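You operate a simulated robot arm through the tools that you are given. There is no shell and no other tool. Be economical: measure what you need, move in short steps, check, and stop when the job is done.

Carry out the task below with a simulated robot arm. There is one attempt and no reset: what you move stays moved.

JOB
Pack the block marked JOB 5 with the shim that the height gauge calls for.
Fine: set it in the yellow nest, swing the green head over it, away, fit the shim in the pocket and swing the head over again; it must show nought.

Only the result counts: the job must be done as asked and must still hold three seconds after the hand-in. Knocking over, shifting, dropping, spilling or breaking anything else fails it.

ROBOT AND FRAMES
A 6-joint arm with a two-finger parallel gripper, fixed in place. Base frame: the origin is at the foot of the arm, x ahead of it, y to its left, z up; the work surface is at about z = 860. Lengths are in mm, angles in rad, forces in N, time in s.
With the tool pointing down near the work surface it reaches from about 240 to 640 mm from the base axis. Its first joint turns from -1.152 to 1.152 rad. Payload 2.7 kg.
Tool frame: the origin (TCP) lies between the finger pads and is the grasp point; the fingertips stand 23 mm ahead of it; z points along the fingers, y is the line along which they close. Largest opening 94 mm; finger width 38, thickness 10; the body of the gripper, 54 by 96 mm, starts 39 mm behind the TCP.
Orientation is told as [roll, pitch, yaw] about the base's x, y, z axes, in that order, counted from this pose: with the fingers straight down and closing along the base's y, the tool's x points along the base's -x, its y along +y and its z along -z.

CONTROLS
- The arm moves only by the tool step_arm. Its argument "rows" is a list of rows, each an object (a shift or turn left out is 0, a gripper value left out holds the last) with "turn": the turn, a rotation vector about the tool's x, y, z in rad, a list of three; "travel": the shift along the tool's x, y, z in mm, a list of three; "gripper": the opening, from 0 (shut) to 1 (fully open). In form: [{"turn": [ax, ay, az], "travel": [tx, ty, tz], "gripper": gripper}, ...]. A call has 1 to 12 rows; each row is the pose to reach, as a shift and turn from the pose commanded when the call began, along the tool's axes at that moment. Rows are played at 5 a second. More than 50 mm and 0.15 rad between two rows, or a gripper value outside its range, and nothing of the call is played. A pose out of reach is approached as far as the arm can. The call stops where the force on the tool passes 90 N (or 10 N more than at its start, if that is more) or the arm is blocked; 0.2 s more then pass. Each finger travels about 45 mm/s and halts on what it meets, pressing with about 39 N; the grip force reading is that of the motor and also rises with nothing between the fingers. The clock runs only during rows and for 0.2 s after the last one: add rows that repeat a pose to give the fingers time. It gives the time, the measured TCP pose, the force on the tool (base axes), the opening and the grip force at its end, in the units of the frame above (readings bear some noise).
- Cameras (640 x 400 px; columns grow to the right, rows downward): "scene" is fixed at [63.3, -420.7, 1417.3]; the picture's right is [0.82, -0.57, 0.00], its down [-0.32, -0.46, -0.83] and it looks along [0.47, 0.68, -0.56] (base axes); focal length 261 px, centre (320, 200). "wrist" rides on the gripper at [-39, 0, -44] in the tool frame; the picture's right is [0.00, -1.00, 0.00], its down [0.97, 0.00, -0.24] and it looks along [0.24, 0.00, 0.97] (tool axes); focal length 218 px, centre (320, 200).
- snapshot(camera): a new picture of that camera. It takes no simulated time.
- probe_pixels(camera, pixels): there is no depth. For up to 12 entries [column, row, z] of the newest picture of that camera ("zoom" is the newest enlarged one), the place [x, y] in the base frame at which the ray of that pixel passes the height z, good to about 2 mm, but the place of the scene camera against the robot may be out by one fixed shift of up to 18 mm in any direction. It takes no simulated time.
- enlarge(camera, box): a new picture of the part [left, top, right, bottom] of that camera's present view, enlarged. It takes no simulated time.
- sign_off(): hands the job in; it is judged then, once.

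Keep the steps short. Do not move on a guess: measure, check each grasp and each placing, and mend mistakes. In all there are 80 turns and 46 pictures (those below and enlarged ones count). Leave the gripper open and the arm clear of the work at the hand-in unless told otherwise, and finish with a single line.

The tools are called after ">>>" as name(argument=value, ...) on one line, values as JSON. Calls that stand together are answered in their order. step_arm: Moves the arm, as the interface text tells. Its arguments: {"type":"object","properties":{"rows":{"type":"array"}},"required":["rows"]} The other tools are called the same way: snapshot (camera) takes a picture; probe_pixels (camera, pixels) gives the place at which the rays of pixels pass given heights; enlarge (camera, box) takes an enlarged picture of a part of a camera's view; sign_off () hands the job in.

At the start:

```text
time_s: 0.0
position: [342.8, 6.7, 1241.6]
orientation: [-0.001, -0.001, 0.0]
ft_force: [0.2, 0.0, -0.3]
gripper_width: 94.1
grasp_force: 0.0
```

scene: 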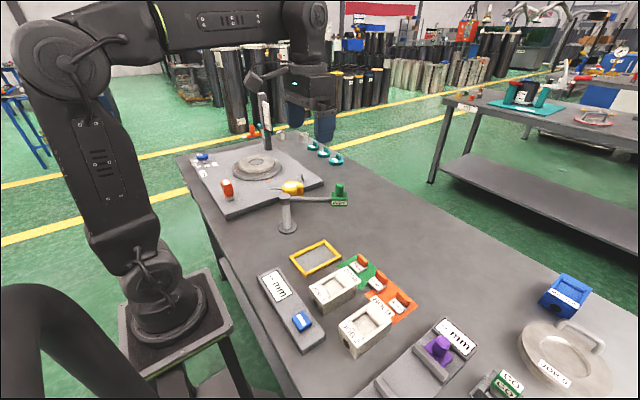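
wrist: 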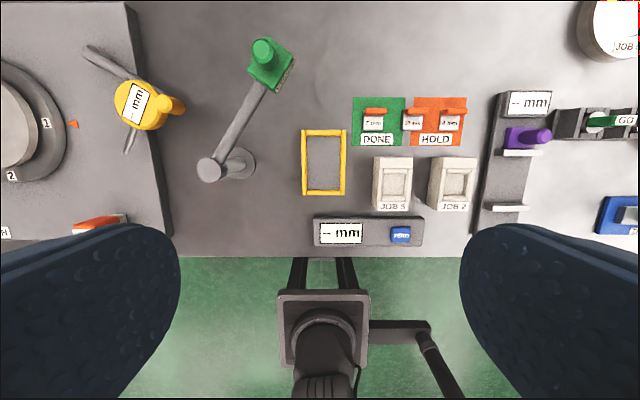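

I see a yellow nest, two blocks, three shims, a green swing head and a readout. I'll enlarge both views to read the labels.

>>> enlarge(camera="wrist", box=[290, 80, 490, 260])

>>> enlarge(camera="scene", box=[250, 160, 430, 360])

>>> enlarge(camera="wrist", box=[60, 20, 320, 200])

```text
2.22 times, centred on (390, 170) of wrist
```

zoom: 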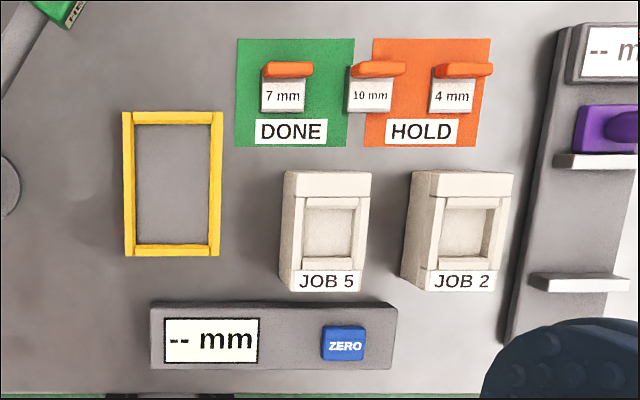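

```text
2.00 times, centred on (340, 260) of scene
```

zoom: 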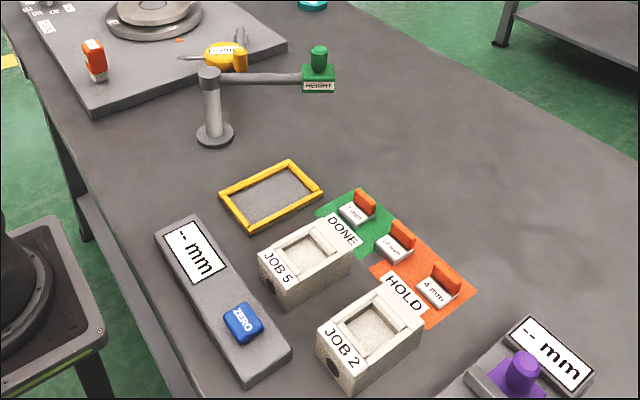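

```text
2.22 times, centred on (190, 110) of wrist
```

zoom: 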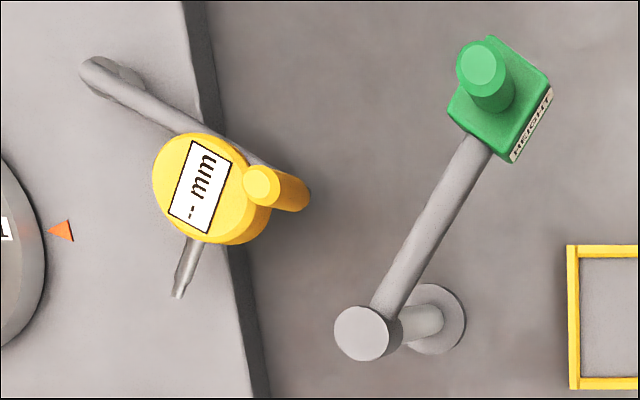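

I'll measure positions from this first wrist view: the nest corners, block corners, shims, head, pivot, and zero button.

>>> probe_pixels(camera="wrist", pixels=[[302, 130, 865], [346, 130, 865], [302, 195, 865], [346, 195, 865], [375, 157, 900], [412, 210, 900], [373, 118, 870], [411, 118, 870], [449, 118, 870], [264, 50, 1000], [208, 170, 1000], [238, 162, 865]])

>>> step_arm(rows=[{"travel": [10, -12, 35]}, {"travel": [20, -24, 70]}, {"travel": [30, -36, 105]}, {"travel": [40, -50, 135]}])

>>> snapshot(camera="wrist")

```text
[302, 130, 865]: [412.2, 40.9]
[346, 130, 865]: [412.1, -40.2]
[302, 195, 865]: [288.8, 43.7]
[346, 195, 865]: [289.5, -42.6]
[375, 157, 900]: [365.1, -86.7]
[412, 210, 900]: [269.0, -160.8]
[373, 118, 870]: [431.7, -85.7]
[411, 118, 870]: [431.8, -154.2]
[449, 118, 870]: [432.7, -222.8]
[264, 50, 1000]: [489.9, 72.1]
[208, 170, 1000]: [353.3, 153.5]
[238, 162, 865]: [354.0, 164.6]
```

```text
time_s: 1.0
position: [301.2, -42.1, 1106.5]
orientation: [0.0, -0.002, 0.001]
ft_force: [-0.1, 0.3, -0.5]
gripper_width: 94.1
grasp_force: 0.0
```

```text
40 pictures are left
```

wrist: 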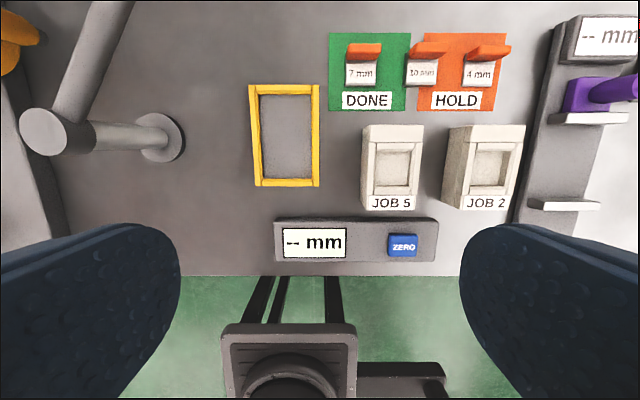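

>>> enlarge(camera="wrist", box=[230, 20, 530, 270])

>>> enlarge(camera="scene", box=[290, 240, 430, 360])

```text
1.60 times, centred on (380, 145) of wrist
```

zoom: 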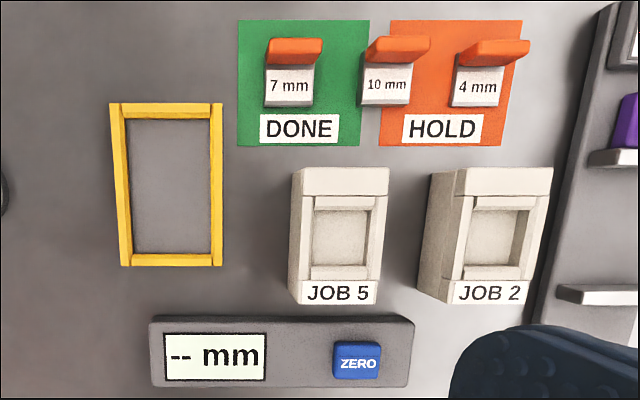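

```text
3.33 times, centred on (360, 300) of scene
```

zoom: 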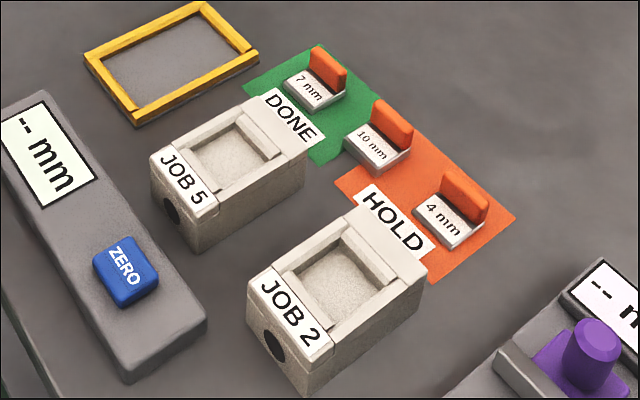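

Next I'll probe the block edges, shims and nest in this closer view.

>>> probe_pixels(camera="wrist", pixels=[[368, 125, 905], [423, 125, 905], [416, 210, 905], [367, 210, 905], [361, 205, 862], [442, 201, 862], [248, 85, 870], [319, 85, 870], [254, 187, 870], [319, 187, 870], [402, 242, 890], [162, 137, 862]])

>>> probe_pixels(camera="zoom", pixels=[[85, 55, 870], [137, 125, 870], [262, 62, 870], [196, 3, 870], [150, 158, 905], [188, 215, 905], [196, 254, 862], [327, 140, 905], [310, 45, 900], [345, 90, 870], [285, 80, 870]])

```text
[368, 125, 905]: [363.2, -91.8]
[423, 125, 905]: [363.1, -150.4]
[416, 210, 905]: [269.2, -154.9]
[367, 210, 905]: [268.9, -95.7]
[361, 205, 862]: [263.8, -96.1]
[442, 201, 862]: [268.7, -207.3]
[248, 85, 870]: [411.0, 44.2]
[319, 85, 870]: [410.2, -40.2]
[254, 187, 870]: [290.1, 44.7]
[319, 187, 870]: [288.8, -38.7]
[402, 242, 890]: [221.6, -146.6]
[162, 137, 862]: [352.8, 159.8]
```

```text
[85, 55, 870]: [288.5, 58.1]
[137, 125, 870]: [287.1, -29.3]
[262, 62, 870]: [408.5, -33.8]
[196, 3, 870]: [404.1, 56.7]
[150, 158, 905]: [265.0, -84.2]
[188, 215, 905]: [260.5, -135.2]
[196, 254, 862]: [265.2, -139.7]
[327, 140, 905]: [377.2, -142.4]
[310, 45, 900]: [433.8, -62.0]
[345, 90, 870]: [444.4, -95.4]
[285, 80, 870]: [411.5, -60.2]
```

Block JOB 5 is about 60 × 95 mm, centred near (316, -123). I'll go lower over it for an accurate check.

>>> step_arm(rows=[{"travel": [0, -25, 10]}, {"travel": [0, -50, 30]}, {"travel": [-4, -80, 60]}, {"travel": [-4, -81, 90]}])

>>> snapshot(camera="wrist")

```text
time_s: 2.0
position: [306.9, -121.1, 1014.3]
orientation: [-0.001, 0.0, 0.0]
ft_force: [0.3, 0.7, 0.0]
gripper_width: 93.9
grasp_force: 0.0
```

```text
37 pictures are left
```

wrist: 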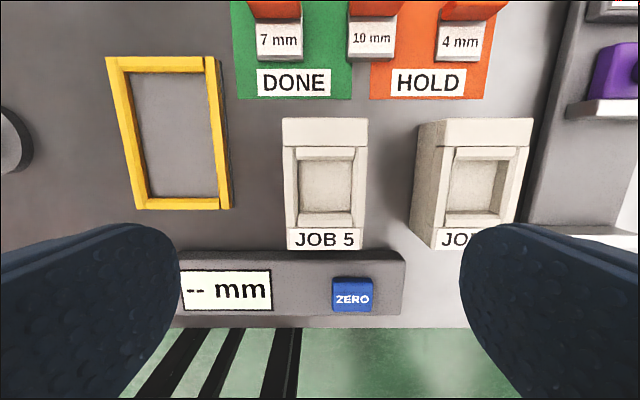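

Block edges agree: x 269–364, y -97…-153, top ≈ 906. I'll descend with the gripper open and close on it with the tips above nest-rim height.

>>> step_arm(rows=[{"travel": [-9.6, -4, 30], "gripper": 1}, {"travel": [-9.6, -4, 65]}, {"travel": [-9.6, -4, 95]}, {"travel": [-9.6, -4, 115]}])

>>> step_arm(rows=[{"gripper": 0.4}, {"gripper": 0.4}, {"gripper": 0.4}, {"gripper": 0.4}, {"gripper": 0.4}, {"gripper": 0.4}])

```text
time_s: 3.0
position: [315.4, -129.4, 902.4]
orientation: [0.001, -0.002, -0.001]
ft_force: [-0.2, 0.6, -0.1]
gripper_width: 94.0
grasp_force: 0.0
```

```text
time_s: 4.4
position: [315.4, -128.1, 901.3]
orientation: [0.002, 0.001, -0.002]
ft_force: [-0.4, 0.4, -0.3]
gripper_width: 57.9
grasp_force: 39.2
```

Held (57.9 mm wide, 39 N). I'll measure the nest inner edges in the last picture and lift straight up.

>>> probe_pixels(camera="wrist", pixels=[[107, 57, 870], [216, 57, 870], [140, 209, 870], [228, 209, 870], [129, 73, 870], [206, 73, 870], [148, 198, 870], [219, 198, 870]])

>>> step_arm(rows=[{"travel": [0, 0, -10], "gripper": 0.4}, {"travel": [0, 0, -30]}, {"travel": [0, 0, -60]}, {"travel": [0, 0, -80]}])

>>> enlarge(camera="wrist", box=[80, 20, 480, 270])

```text
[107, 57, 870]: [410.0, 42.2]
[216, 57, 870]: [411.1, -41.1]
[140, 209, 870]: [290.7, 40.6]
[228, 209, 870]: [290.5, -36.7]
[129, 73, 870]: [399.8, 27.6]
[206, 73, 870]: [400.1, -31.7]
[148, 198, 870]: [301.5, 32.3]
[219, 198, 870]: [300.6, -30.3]
```

```text
time_s: 5.4
position: [316.4, -127.3, 981.4]
orientation: [0.0, 0.001, 0.001]
ft_force: [-0.2, -0.4, -3.5]
gripper_width: 57.9
grasp_force: 39.0
```

```text
1.60 times, centred on (280, 145) of wrist
```

zoom: 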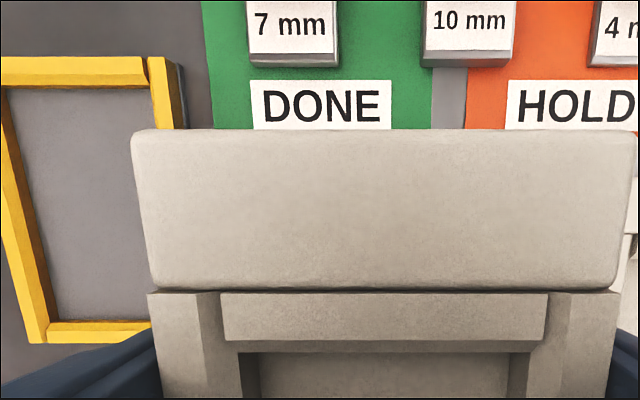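

The block is centred in the fingers (columns 163–478 about 320). Nest centre ≈ (350.4, 1.4). Carrying it over the nest.

>>> step_arm(rows=[{"travel": [-8, 30, 0], "gripper": 0.4}, {"travel": [-16, 65, 0]}, {"travel": [-26, 100, 0]}, {"travel": [-34.4, 128.7, 0]}, {"travel": [-34.4, 128.7, 0]}, {"travel": [-34.4, 128.7, 0]}])

>>> snapshot(camera="wrist")

>>> enlarge(camera="scene", box=[220, 150, 420, 275])

```text
time_s: 6.8
position: [353.2, 1.7, 981.4]
orientation: [0.0, -0.001, -0.001]
ft_force: [0.3, -0.1, -4.1]
gripper_width: 57.9
grasp_force: 38.3
```

```text
35 pictures are left
```

wrist: 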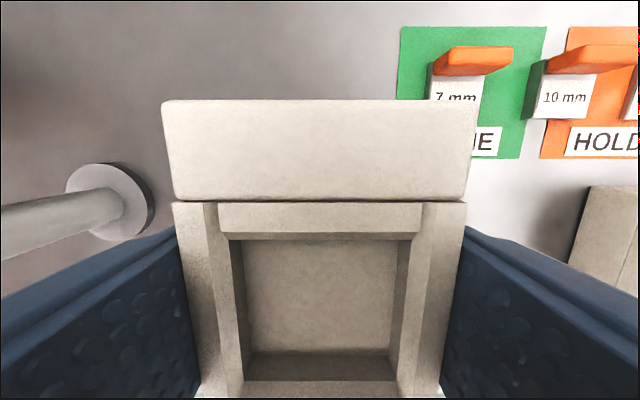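

```text
3.20 times, centred on (320, 212) of scene
```

zoom: 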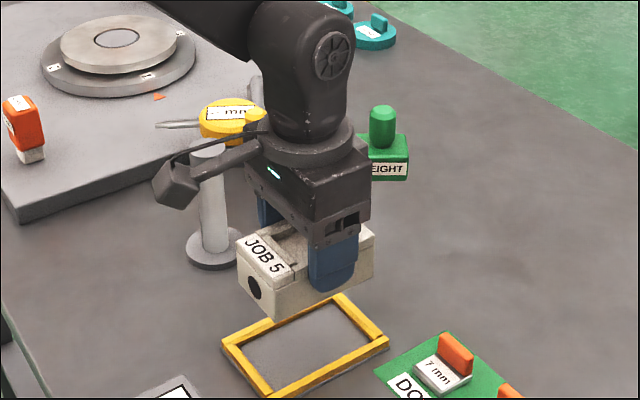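

>>> step_arm(rows=[{"travel": [0, 0, 20], "gripper": 0.4}, {"travel": [0, 0, 40]}, {"travel": [0, 0, 56]}, {"travel": [0, 0, 56]}])

>>> enlarge(camera="scene", box=[265, 210, 365, 285])

>>> snapshot(camera="wrist")

```text
time_s: 7.8
position: [351.8, -0.7, 923.3]
orientation: [-0.001, 0.0, -0.001]
ft_force: [0.1, 1.1, -4.2]
gripper_width: 57.9
grasp_force: 39.0
```

```text
5.33 times, centred on (315, 248) of scene
```

zoom: 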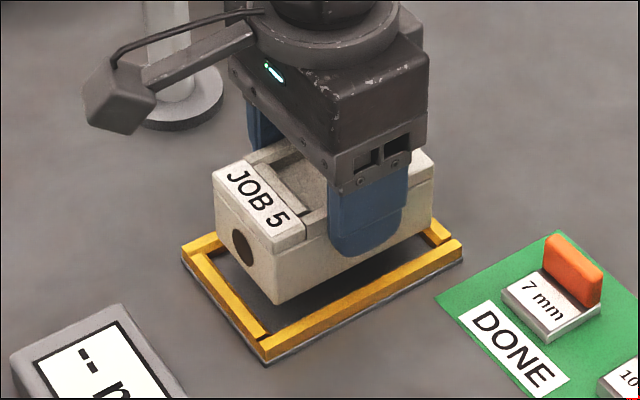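

```text
32 pictures are left
```

wrist: 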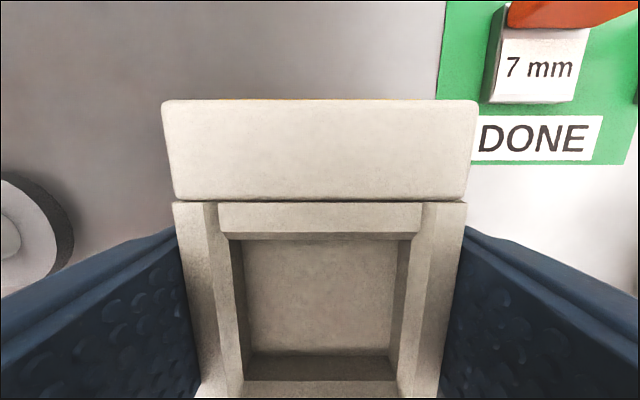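

>>> probe_pixels(camera="zoom", pixels=[[276, 304, 881], [218, 231, 881], [435, 225, 881], [264, 360, 866], [183, 252, 866], [462, 244, 866], [264, 353, 869], [267, 335, 869], [208, 252, 869], [430, 240, 869], [213, 180, 924], [433, 160, 924]])

```text
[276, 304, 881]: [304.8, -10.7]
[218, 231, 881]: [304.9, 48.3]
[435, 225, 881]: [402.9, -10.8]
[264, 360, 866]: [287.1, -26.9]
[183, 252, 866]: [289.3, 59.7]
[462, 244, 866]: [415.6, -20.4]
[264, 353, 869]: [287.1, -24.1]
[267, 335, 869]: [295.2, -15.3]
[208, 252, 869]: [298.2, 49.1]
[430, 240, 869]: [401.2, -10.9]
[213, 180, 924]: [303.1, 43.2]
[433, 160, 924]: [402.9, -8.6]
```

Relative to the nest the block sits ~2 mm too far forward (+x). I'll correct it and lower gently in two stages, watching force.

>>> step_arm(rows=[{"travel": [1.8, -0.5, 0], "gripper": 0.4}, {"travel": [1.8, -0.5, 6]}, {"travel": [1.8, -0.5, 9]}, {"travel": [1.8, -0.5, 12]}, {"travel": [1.8, -0.5, 14]}, {"travel": [1.8, -0.5, 14]}])

>>> enlarge(camera="scene", box=[265, 210, 365, 285])

```text
time_s: 9.2
position: [350.0, -0.4, 909.9]
orientation: [0.001, 0.0, 0.0]
ft_force: [0.0, 0.2, -4.8]
gripper_width: 57.9
grasp_force: 38.9
```

```text
5.33 times, centred on (315, 248) of scene
```

zoom: 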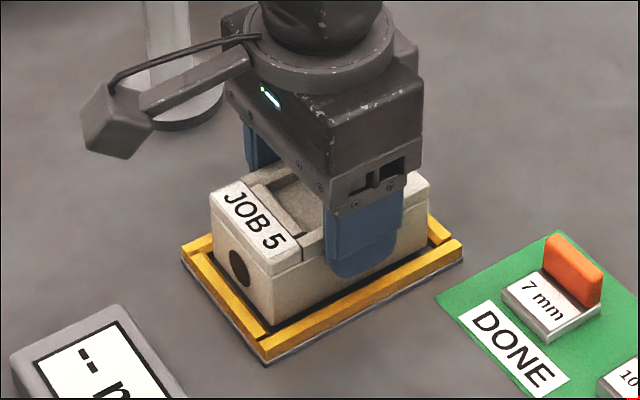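

Aligned and entering the nest, no contact force. Continue down slowly.

>>> step_arm(rows=[{"travel": [0, 0, 2], "gripper": 0.4}, {"travel": [0, 0, 4]}, {"travel": [0, 0, 5.5]}, {"travel": [0, 0, 7]}, {"travel": [0, 0, 7]}])

>>> enlarge(camera="scene", box=[265, 210, 365, 285])

```text
time_s: 10.4
position: [350.5, 0.1, 905.8]
orientation: [0.0, -0.004, -0.001]
ft_force: [-8.2, 1.1, 31.6]
gripper_width: 57.8
grasp_force: 39.1
```

```text
5.33 times, centred on (315, 248) of scene
```

zoom: 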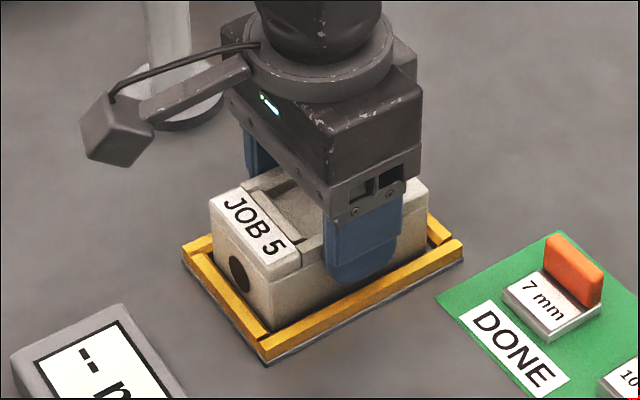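

Contact (31 N, with -8 N in x) at TCP 905.8, about 4 mm above the table-grasp height. It could be a nest floor or the back rim. I'll lift slightly, shift 1 mm towards -x, and press again lightly to tell.

>>> step_arm(rows=[{"travel": [0, 0, -4], "gripper": 0.4}, {"travel": [1.2, 0, -4]}, {"travel": [1.2, 0, -2]}, {"travel": [1.2, 0, -0.5]}, {"travel": [1.2, 0, -0.5]}])

>>> snapshot(camera="wrist")

```text
time_s: 11.6
position: [347.6, -0.1, 904.8]
orientation: [0.0, -0.003, 0.0]
ft_force: [-3.7, -0.4, 19.2]
gripper_width: 57.9
grasp_force: 38.8
```

```text
29 pictures are left
```

wrist: 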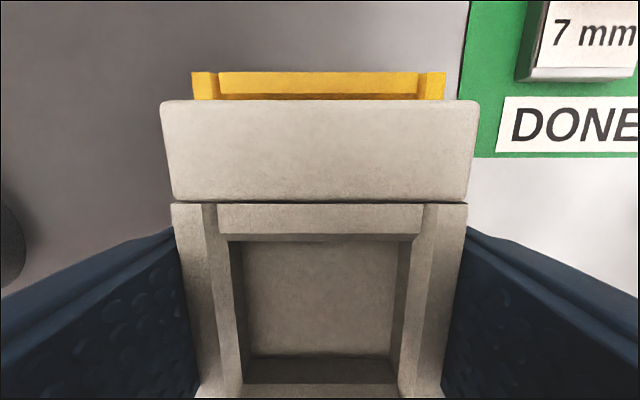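

The back rim's inner edge (row 94 → x≈403) is clear of the block, so the contact is the nest floor. I'll recentre by +2 mm, set down lightly and release.

>>> step_arm(rows=[{"travel": [0, 0, -3], "gripper": 0.4}, {"travel": [-2, 0, -3]}, {"travel": [-2, 0, -1]}, {"travel": [-2, 0, 0]}, {"travel": [-2, 0, 0]}])

>>> enlarge(camera="scene", box=[275, 215, 355, 275])

```text
time_s: 12.8
position: [350.4, 0.2, 906.3]
orientation: [0.0, -0.005, -0.001]
ft_force: [-6.8, -6.5, 20.9]
gripper_width: 58.2
grasp_force: 39.5
```

```text
6.67 times, centred on (315, 245) of scene
```

zoom: 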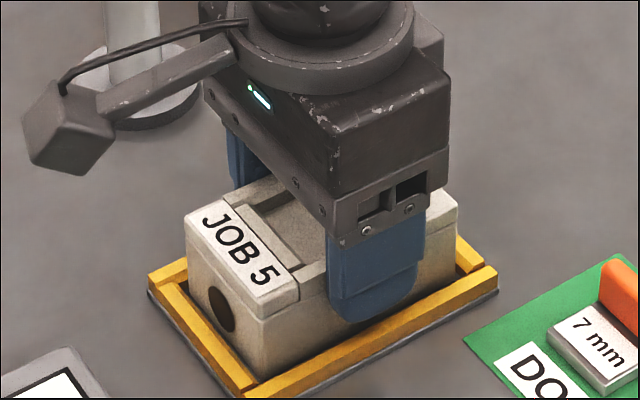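

I'll release and retreat upward, then inspect from above.

>>> step_arm(rows=[{"gripper": 0.75}, {"gripper": 0.75}, {"gripper": 0.75}, {"gripper": 0.75}])

>>> step_arm(rows=[{"travel": [0, 0, -30], "gripper": 0.75}, {"travel": [0, 0, -70]}, {"travel": [10, 0, -110]}, {"travel": [25, 0, -150]}])

>>> enlarge(camera="wrist", box=[200, 60, 440, 250])

>>> enlarge(camera="scene", box=[265, 210, 365, 285])

```text
time_s: 13.8
position: [350.6, 0.4, 905.3]
orientation: [-0.001, -0.001, 0.0]
ft_force: [0.6, -1.3, -0.7]
gripper_width: 70.5
grasp_force: 0.1
```

```text
time_s: 14.8
position: [324.4, -3.0, 1054.5]
orientation: [0.0, 0.001, 0.0]
ft_force: [0.7, 0.3, -0.2]
gripper_width: 70.4
grasp_force: 0.1
```

```text
2.11 times, centred on (320, 155) of wrist
```

zoom: 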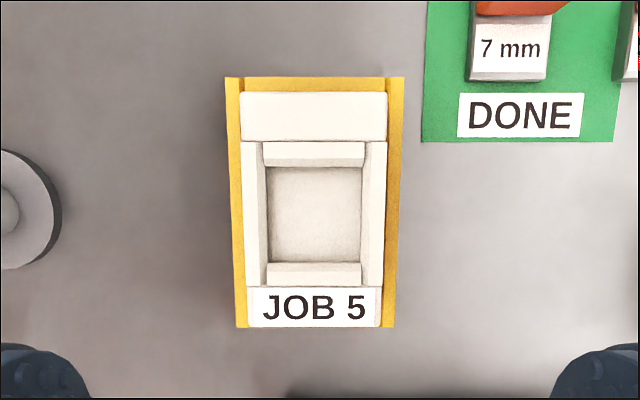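

```text
5.33 times, centred on (315, 248) of scene
```

zoom: 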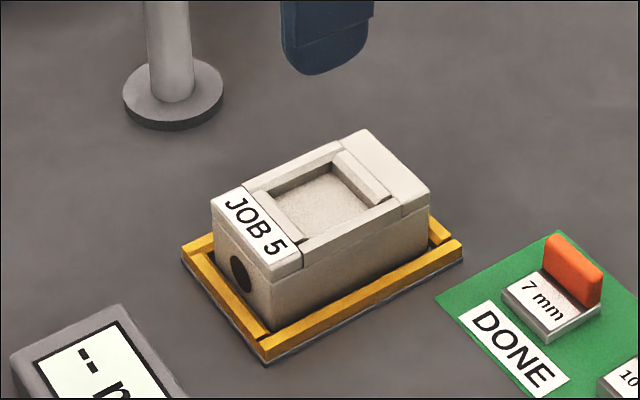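

The block sits level and centred in the nest. Triangulation puts the green knob near (484, 66, 1025). I'll move up for a better look at the head.

>>> step_arm(rows=[{"travel": [0, 0, -45]}, {"travel": [-25, 20, -85]}, {"travel": [-60, 40, -105]}, {"travel": [-100, 65, -105]}, {"travel": [-100, 65, -105]}])

>>> snapshot(camera="wrist")

>>> enlarge(camera="scene", box=[265, 165, 365, 240])

```text
refused: row 2 steps farther than a row can; nothing moved
```

```text
25 pictures are left
```

wrist: 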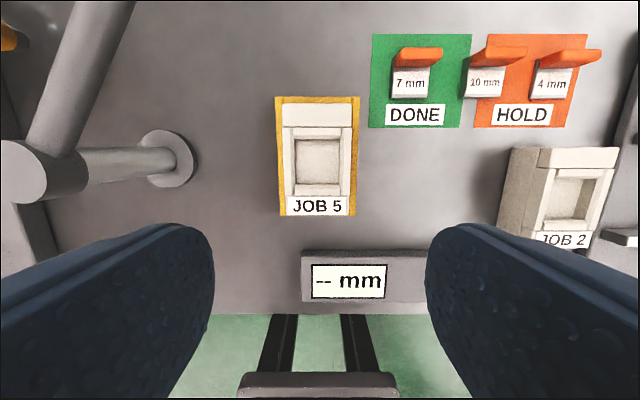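

```text
5.33 times, centred on (315, 202) of scene
```

zoom: 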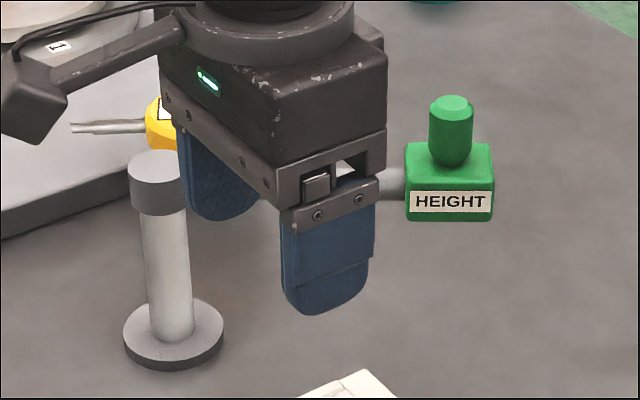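

The steps were too long; repeating with shorter ones.

>>> step_arm(rows=[{"travel": [0, 0, -45]}, {"travel": [-15, 10, -85]}, {"travel": [-45, 30, -105]}, {"travel": [-75, 50, -105]}, {"travel": [-100, 65, -105]}, {"travel": [-100, 65, -105]}])

>>> snapshot(camera="wrist")

```text
time_s: 16.2
position: [426.2, 63.7, 1161.1]
orientation: [0.001, 0.001, -0.001]
ft_force: [-0.2, 0.0, 0.1]
gripper_width: 70.5
grasp_force: 0.1
```

```text
23 pictures are left
```

wrist: 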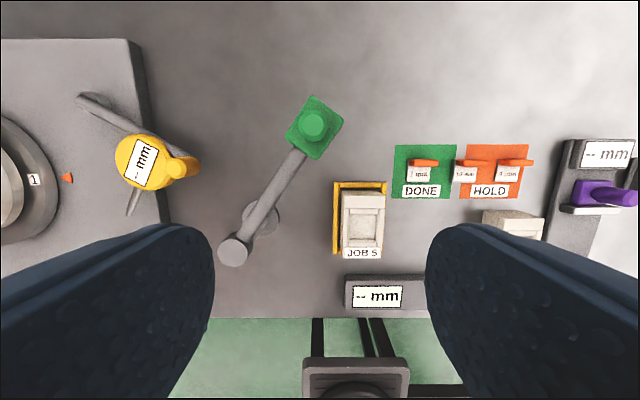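

Knob centre ≈ (483, 69), pivot ≈ (354, 158), radius ≈ 157. I'll move above the knob, turning the tool so the fingers close along the swing tangent (yaw ≈ -0.60), with opening ~70 mm.

>>> step_arm(rows=[{"turn": [0, 0, 0.12], "travel": [-12, 1, 0]}, {"turn": [0, 0, 0.24], "travel": [-24, 2, 0]}, {"turn": [0, 0, 0.36], "travel": [-36, 3, 0]}, {"turn": [0, 0, 0.48], "travel": [-48, 5, 0]}, {"turn": [0, 0, 0.6], "travel": [-57, 5.5, 0]}, {"turn": [0, 0, 0.6], "travel": [-57, 5.5, 40]}, {"turn": [0, 0, 0.6], "travel": [-57, 5.5, 80]}, {"turn": [0, 0, 0.6], "travel": [-57, 5.5, 80]}])

>>> snapshot(camera="wrist")

>>> enlarge(camera="scene", box=[275, 145, 395, 235])

```text
time_s: 18.0
position: [484.1, 70.9, 1078.2]
orientation: [0.001, -0.001, -0.6]
ft_force: [0.2, -0.8, 0.3]
gripper_width: 70.4
grasp_force: 0.1
```

```text
22 pictures are left
```

wrist: 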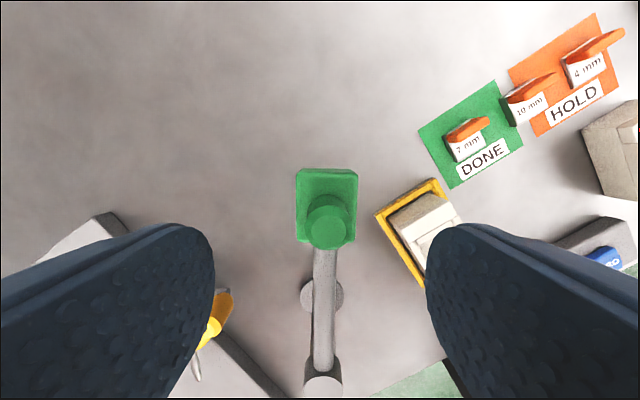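

```text
4.44 times, centred on (335, 190) of scene
```

zoom: 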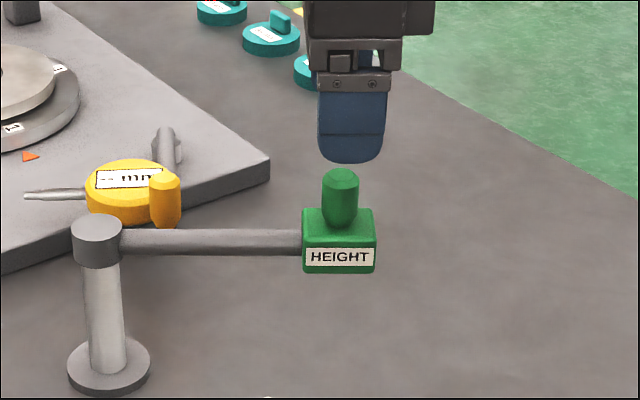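

The knob is ~3.5 mm toward tool -y and its top is ≈1028. I'll shift, descend to TCP 1023 with the fingers straddling it, then close loosely to ~34 mm.

>>> step_arm(rows=[{"travel": [0, -3.5, 0]}, {"travel": [0, -3.5, 25]}, {"travel": [0, -3.5, 45]}, {"travel": [0, -3.5, 55]}, {"travel": [0, -3.5, 55], "gripper": 0.36}, {"travel": [0, -3.5, 55]}, {"travel": [0, -3.5, 55]}, {"travel": [0, -3.5, 55]}])

>>> enlarge(camera="scene", box=[275, 145, 395, 235])

```text
time_s: 19.8
position: [479.6, 69.2, 1024.6]
orientation: [0.001, 0.0, -0.601]
ft_force: [-0.2, -0.2, -0.3]
gripper_width: 34.0
grasp_force: 0.1
```

```text
4.44 times, centred on (335, 190) of scene
```

zoom: 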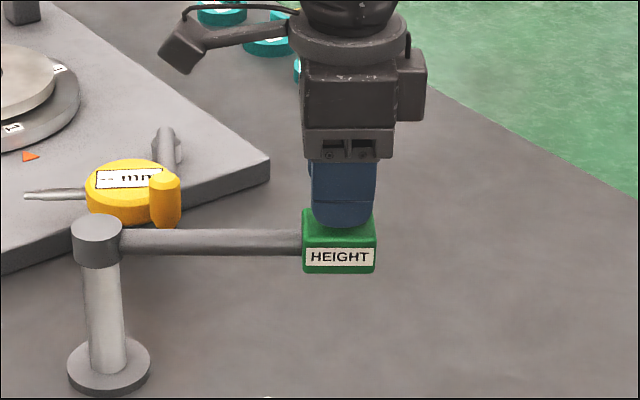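

The knob is caged. I'll swing the first half of the arc (≈0.51 rad clockwise) about the pivot and check.

>>> step_arm(rows=[{"turn": [0, 0, 0.064], "travel": [0.3, -10, 0]}, {"turn": [0, 0, 0.1275], "travel": [1.3, -20, 0]}, {"turn": [0, 0, 0.191], "travel": [2.9, -29.8, 0]}, {"turn": [0, 0, 0.255], "travel": [5.1, -39.6, 0]}, {"turn": [0, 0, 0.319], "travel": [7.9, -49.2, 0]}, {"turn": [0, 0, 0.3825], "travel": [11.3, -58.6, 0]}, {"turn": [0, 0, 0.446], "travel": [15.4, -67.7, 0]}, {"turn": [0, 0, 0.51], "travel": [20, -76.6, 0]}])

>>> snapshot(camera="scene")

```text
time_s: 21.6
position: [422.0, 18.7, 1025.7]
orientation: [0.0, -0.002, -1.111]
ft_force: [0.6, -0.1, 1.1]
gripper_width: 34.1
grasp_force: 0.1
```

```text
19 pictures are left
```

scene: 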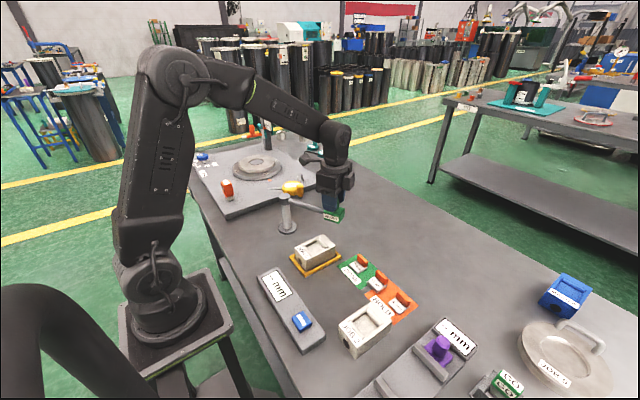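

The head follows with no load. I'll swing the second half the same way.

>>> step_arm(rows=[{"turn": [0, 0, 0.064], "travel": [0.3, -10, 0]}, {"turn": [0, 0, 0.1275], "travel": [1.3, -20, 0]}, {"turn": [0, 0, 0.191], "travel": [2.9, -29.8, 0]}, {"turn": [0, 0, 0.255], "travel": [5.1, -39.6, 0]}, {"turn": [0, 0, 0.319], "travel": [7.9, -49.2, 0]}, {"turn": [0, 0, 0.3825], "travel": [11.3, -58.6, 0]}, {"turn": [0, 0, 0.446], "travel": [15.4, -67.7, 0]}, {"turn": [0, 0, 0.5], "travel": [19.2, -75.3, 0]}, {"turn": [0, 0, 0.5], "travel": [19.2, -75.3, 0]}])

>>> enlarge(camera="scene", box=[245, 180, 375, 310])

```text
time_s: 23.6
position: [345.4, -0.6, 1026.3]
orientation: [0.003, -0.001, -1.612]
ft_force: [1.7, -1.0, -0.9]
gripper_width: 35.0
grasp_force: 1.1
```

```text
3.08 times, centred on (310, 245) of scene
```

zoom: 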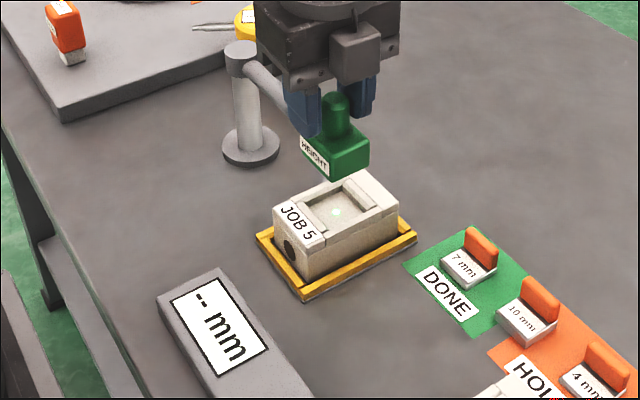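

A light spot shows in the pocket, but the readout still shows "--". I'll open the fingers, let it settle and read again.

>>> step_arm(rows=[{"gripper": 0.6}, {"gripper": 0.6}, {"gripper": 0.6}, {"gripper": 0.6}, {"gripper": 0.6}])

>>> enlarge(camera="scene", box=[245, 180, 375, 310])

```text
time_s: 24.8
position: [344.1, -0.2, 1026.5]
orientation: [0.0, -0.001, -1.611]
ft_force: [0.1, -0.4, 0.0]
gripper_width: 56.5
grasp_force: 0.0
```

```text
3.08 times, centred on (310, 245) of scene
```

zoom: 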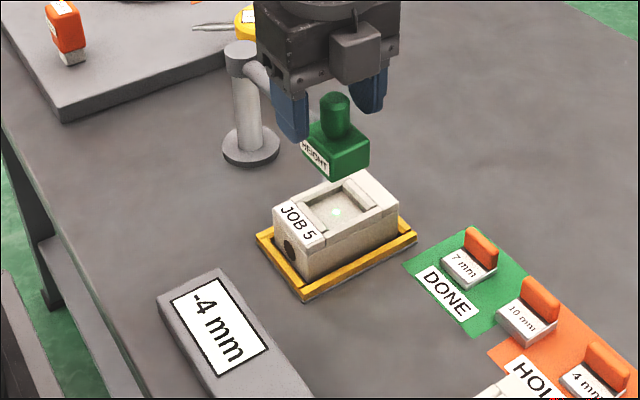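

The readout shows -4 mm, so the 4 mm shim is called for. I'll cage the knob again and swing the head back away.

>>> step_arm(rows=[{"gripper": 0.36}, {"gripper": 0.36}, {"gripper": 0.36}, {"turn": [0, 0, -0.064], "travel": [0.3, 10, 0]}, {"turn": [0, 0, -0.1275], "travel": [1.3, 20, 0]}, {"turn": [0, 0, -0.191], "travel": [2.9, 29.8, 0]}, {"turn": [0, 0, -0.255], "travel": [5.1, 39.6, 0]}, {"turn": [0, 0, -0.319], "travel": [7.9, 49.2, 0]}, {"turn": [0, 0, -0.3825], "travel": [11.3, 58.6, 0]}, {"turn": [0, 0, -0.446], "travel": [15.4, 67.7, 0]}, {"turn": [0, 0, -0.51], "travel": [20, 76.6, 0]}])

>>> step_arm(rows=[{"turn": [0, 0, -0.064], "travel": [0.3, 10, 0]}, {"turn": [0, 0, -0.1275], "travel": [1.3, 20, 0]}, {"turn": [0, 0, -0.191], "travel": [2.9, 29.8, 0]}, {"turn": [0, 0, -0.255], "travel": [5.1, 39.6, 0]}, {"turn": [0, 0, -0.319], "travel": [7.9, 49.2, 0]}, {"turn": [0, 0, -0.3825], "travel": [11.3, 58.6, 0]}, {"turn": [0, 0, -0.446], "travel": [15.4, 67.7, 0]}, {"turn": [0, 0, -0.51], "travel": [20, 76.6, 0]}, {"turn": [0, 0, -0.51], "travel": [20, 76.6, 0], "gripper": 0.7}, {"turn": [0, 0, -0.51], "travel": [20, 76.6, 0]}, {"turn": [0, 0, -0.51], "travel": [20, 76.6, 0]}])

>>> snapshot(camera="scene")

```text
time_s: 27.2
position: [421.8, 16.0, 1025.6]
orientation: [0.002, 0.0, -1.1]
ft_force: [-0.2, -0.8, -0.6]
gripper_width: 34.1
grasp_force: 0.3
```

```text
time_s: 29.6
position: [480.6, 68.5, 1022.9]
orientation: [0.0, 0.001, -0.59]
ft_force: [-1.0, -0.3, 0.1]
gripper_width: 65.9
grasp_force: 0.1
```

```text
16 pictures are left
```

scene: 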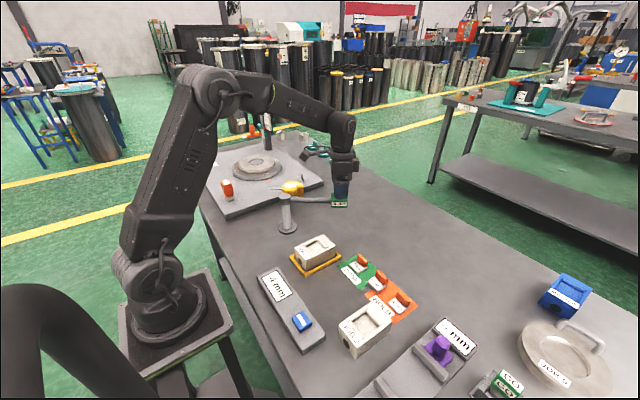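

Head is away. I'll lift clear, turn back to yaw 0 and travel to above the 4 mm shim for a close look.

>>> step_arm(rows=[{"travel": [0, 0, -35]}, {"travel": [0, 0, -60]}, {"turn": [0, 0, -0.085], "travel": [-11.8, -42.2, -60]}, {"turn": [0, 0, -0.17], "travel": [-23.6, -84.4, -60]}, {"turn": [0, 0, -0.255], "travel": [-35.4, -126.6, -60]}, {"turn": [0, 0, -0.34], "travel": [-47.2, -168.8, -60]}, {"turn": [0, 0, -0.425], "travel": [-59, -211, -60]}, {"turn": [0, 0, -0.51], "travel": [-70.8, -253.2, -60]}, {"turn": [0, 0, -0.595], "travel": [-82.7, -295.4, -60]}, {"turn": [0, 0, -0.595], "travel": [-82.7, -295.4, -20]}, {"turn": [0, 0, -0.595], "travel": [-82.7, -295.4, 15]}, {"turn": [0, 0, -0.595], "travel": [-82.7, -295.4, 15]}])

>>> enlarge(camera="wrist", box=[180, 50, 460, 225])

>>> enlarge(camera="scene", box=[360, 270, 440, 320])

```text
time_s: 32.2
position: [386.6, -220.3, 1010.8]
orientation: [0.0, 0.0, 0.006]
ft_force: [-0.5, 0.5, 0.8]
gripper_width: 65.5
grasp_force: 0.0
```

```text
2.29 times, centred on (320, 138) of wrist
```

zoom: 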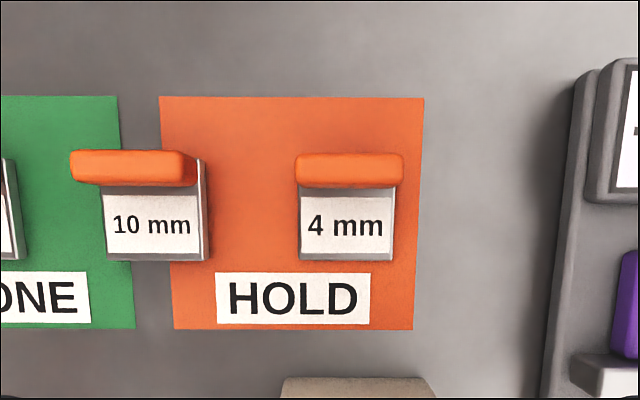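

```text
8.00 times, centred on (400, 295) of scene
```

zoom: 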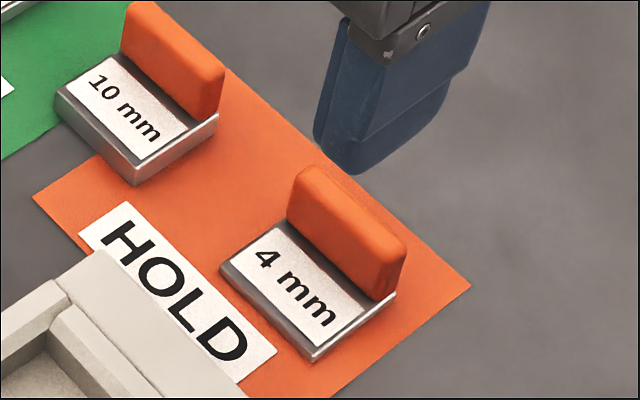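

Shim measurements: plate y -212…-248, x ≈ 410–447, tab ≈ x 437–446 with its top ≈ 886. I'll go above the tab (yaw 0, opening ~54 mm), stopping short at TCP 930 to check.

>>> step_arm(rows=[{"travel": [-27, -5, 0], "gripper": 0.57}, {"travel": [-54.5, -10, 0]}, {"travel": [-54.5, -10, 40]}, {"travel": [-54.5, -10, 75]}, {"travel": [-54.5, -10, 85]}, {"travel": [-54.5, -10, 85]}])

>>> snapshot(camera="wrist")

>>> enlarge(camera="scene", box=[350, 250, 446, 310])

```text
time_s: 33.6
position: [438.8, -233.1, 924.0]
orientation: [0.0, -0.001, 0.004]
ft_force: [-0.1, 0.5, -0.6]
gripper_width: 53.7
grasp_force: 0.1
```

```text
13 pictures are left
```

wrist: 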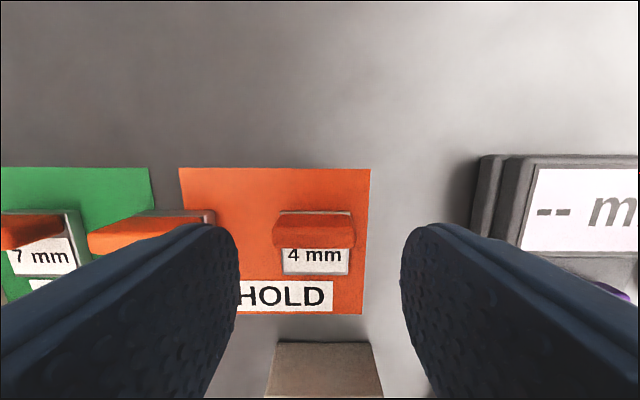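

```text
6.67 times, centred on (398, 280) of scene
```

zoom: 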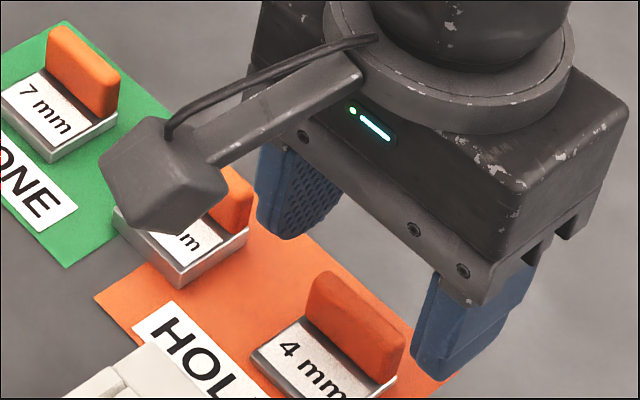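

Relative to the gripper the tab is +2 mm in x and +2.4 mm in y. I'll correct, descend 30 mm and close on the tab ends.

>>> step_arm(rows=[{"travel": [-2, 2.4, 0]}, {"travel": [-2, 2.4, 15]}, {"travel": [-2, 2.4, 25]}, {"travel": [-2, 2.4, 30]}, {"travel": [-2, 2.4, 30]}])

>>> step_arm(rows=[{"gripper": 0.25}, {"gripper": 0.25}, {"gripper": 0.25}, {"gripper": 0.25}, {"gripper": 0.25}])

>>> enlarge(camera="scene", box=[350, 250, 446, 310])

```text
time_s: 34.8
position: [441.6, -230.9, 894.6]
orientation: [-0.001, 0.001, 0.006]
ft_force: [0.7, 0.2, 0.5]
gripper_width: 53.5
grasp_force: 0.0
```

```text
time_s: 36.0
position: [440.9, -230.5, 896.2]
orientation: [-0.001, -0.002, 0.005]
ft_force: [0.2, 0.3, 0.4]
gripper_width: 34.9
grasp_force: 39.0
```

```text
6.67 times, centred on (398, 280) of scene
```

zoom: 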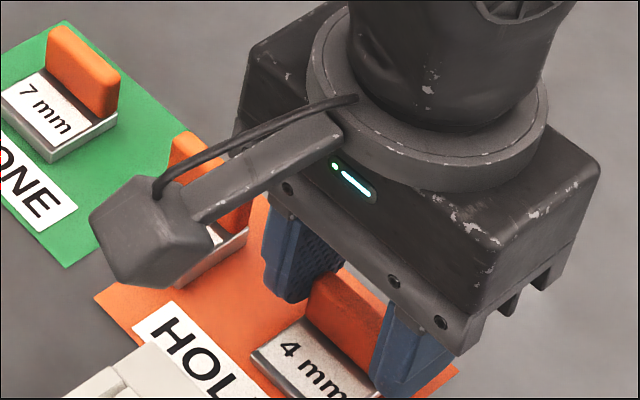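

The tab is held (34.9 mm, 39 N). I'll lift and carry it toward a spot above the pocket (pocket centre ≈ (351, 0)).

>>> step_arm(rows=[{"travel": [0, 0, -10], "gripper": 0.25}, {"travel": [0, 0, -50]}, {"travel": [0, 0, -85]}, {"travel": [15, 45, -85]}, {"travel": [30, 90, -85]}, {"travel": [45, 135, -85]}, {"travel": [60, 180, -85]}, {"travel": [77.7, 226, -85]}, {"travel": [77.7, 230, -85]}, {"travel": [77.7, 230, -85]}])

>>> snapshot(camera="wrist")

>>> enlarge(camera="scene", box=[265, 205, 361, 265])

```text
time_s: 38.2
position: [362.7, 0.7, 977.8]
orientation: [-0.001, -0.001, 0.005]
ft_force: [0.5, -0.5, -0.8]
gripper_width: 34.7
grasp_force: 38.8
```

```text
10 pictures are left
```

wrist: 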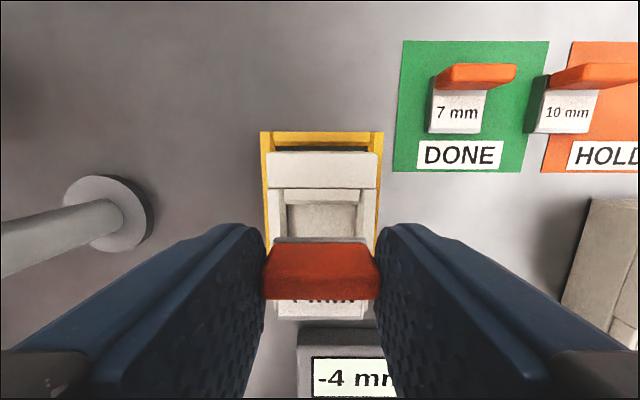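

```text
6.67 times, centred on (313, 235) of scene
```

zoom: 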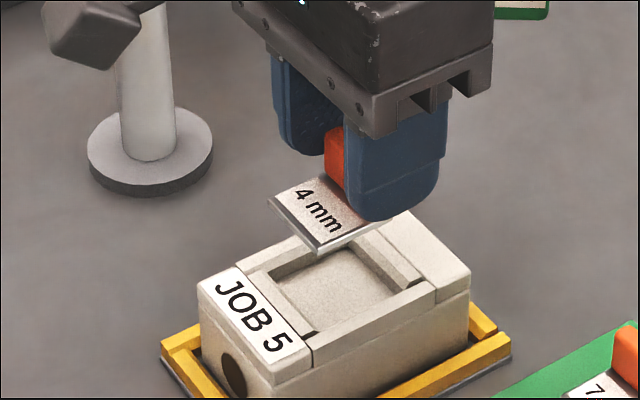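

In-hand the plate spans -29.8…+6 mm from TCP and the pocket back edge is at +9, so I need +0.9 mm in x and -0.8 mm in y. I'll lower to just above the block top and check.

>>> step_arm(rows=[{"travel": [-0.9, -0.8, 10], "gripper": 0.25}, {"travel": [-0.9, -0.8, 22]}, {"travel": [-0.9, -0.8, 31]}, {"travel": [-0.9, -0.8, 31]}])

>>> enlarge(camera="scene", box=[265, 205, 361, 265])

```text
time_s: 39.2
position: [363.5, -0.1, 948.5]
orientation: [0.001, 0.0, 0.006]
ft_force: [-0.6, 0.8, -0.2]
gripper_width: 34.8
grasp_force: 38.9
```

```text
6.67 times, centred on (313, 235) of scene
```

zoom: 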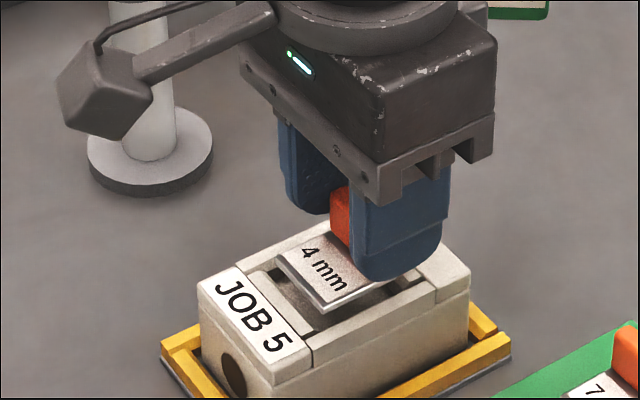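

Aligned over the pocket. Lowering slowly to contact.

>>> step_arm(rows=[{"travel": [0, 0, 3], "gripper": 0.25}, {"travel": [0, 0, 6]}, {"travel": [0, 0, 8]}, {"travel": [0, 0, 10]}, {"travel": [0, 0, 11.5]}, {"travel": [0, 0, 11.5]}])

>>> enlarge(camera="scene", box=[265, 205, 361, 265])

```text
time_s: 40.6
position: [364.9, -0.3, 936.9]
orientation: [0.001, 0.0, 0.006]
ft_force: [-0.2, 0.0, 0.0]
gripper_width: 34.9
grasp_force: 39.5
```

```text
6.67 times, centred on (313, 235) of scene
```

zoom: 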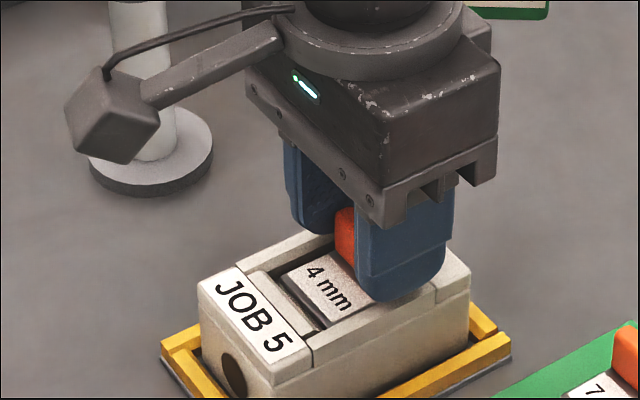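

It's inside the pocket with no contact yet. Continuing down in small increments.

>>> step_arm(rows=[{"travel": [0, 0, 1], "gripper": 0.25}, {"travel": [0, 0, 2]}, {"travel": [0, 0, 3]}, {"travel": [0, 0, 3]}])

```text
time_s: 41.6
position: [364.4, -2.0, 934.0]
orientation: [0.0, -0.001, 0.006]
ft_force: [-1.8, -1.5, 3.9]
gripper_width: 35.0
grasp_force: 38.7
```

Contact is beginning (≈4–5 N). I'll press another 0.7 mm, then open.

>>> step_arm(rows=[{"travel": [0, 0, 0.7], "gripper": 0.25}, {"travel": [0, 0, 0.7]}])

>>> step_arm(rows=[{"gripper": 0.55}, {"gripper": 0.55}, {"gripper": 0.55}, {"gripper": 0.55}])

>>> step_arm(rows=[{"travel": [0, 0, -15]}, {"travel": [0, 0, -45]}, {"travel": [0, 0, -90]}, {"travel": [0, 0, -130]}, {"travel": [0, 0, -150]}])

>>> enlarge(camera="scene", box=[265, 205, 361, 265])

```text
time_s: 42.2
position: [364.7, -0.0, 934.8]
orientation: [0.0, 0.0, 0.004]
ft_force: [-4.6, -0.9, 15.0]
gripper_width: 34.6
grasp_force: 38.6
```

```text
time_s: 43.2
position: [364.0, -0.5, 934.0]
orientation: [0.001, 0.0, 0.006]
ft_force: [0.3, 0.3, 1.0]
gripper_width: 51.9
grasp_force: 0.0
```

```text
time_s: 44.4
position: [365.5, -3.6, 1084.1]
orientation: [-0.001, 0.0, 0.006]
ft_force: [0.2, -1.0, -0.3]
gripper_width: 51.6
grasp_force: 0.1
```

```text
6.67 times, centred on (313, 235) of scene
```

zoom: 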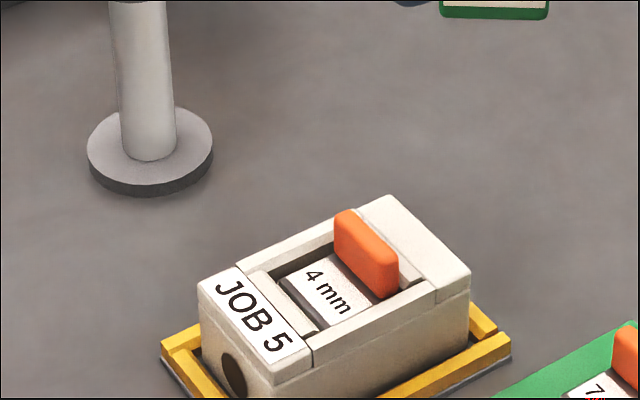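

The 4 mm shim is flat in the pocket. I'll return above the knob at yaw -0.6 with the gripper open 70 mm, then look before descending.

>>> step_arm(rows=[{"turn": [0, 0, 0.1], "travel": [-19.4, 11.7, 0], "gripper": 0.75}, {"turn": [0, 0, 0.2], "travel": [-38.8, 23.4, 0]}, {"turn": [0, 0, 0.3], "travel": [-58.2, 35.1, 0]}, {"turn": [0, 0, 0.4], "travel": [-77.6, 46.8, 0]}, {"turn": [0, 0, 0.5], "travel": [-97, 58.5, 0]}, {"turn": [0, 0, 0.6], "travel": [-116.5, 70.3, 0]}, {"turn": [0, 0, 0.6], "travel": [-116.5, 70.3, 0]}])

>>> snapshot(camera="wrist")

```text
time_s: 46.0
position: [479.8, 68.0, 1082.0]
orientation: [-0.001, -0.002, -0.597]
ft_force: [-0.4, -0.2, 0.1]
gripper_width: 70.6
grasp_force: 0.1
```

```text
5 pictures are left
```

wrist: 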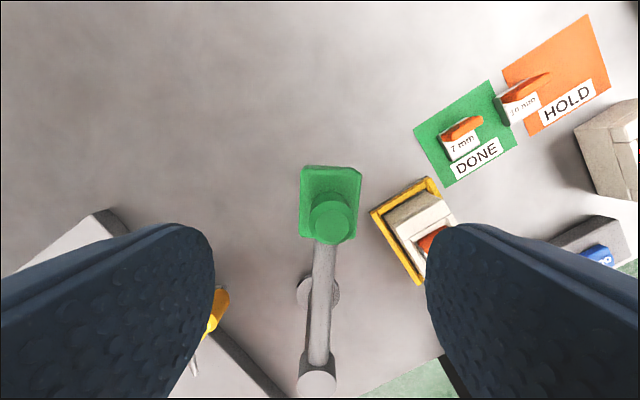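

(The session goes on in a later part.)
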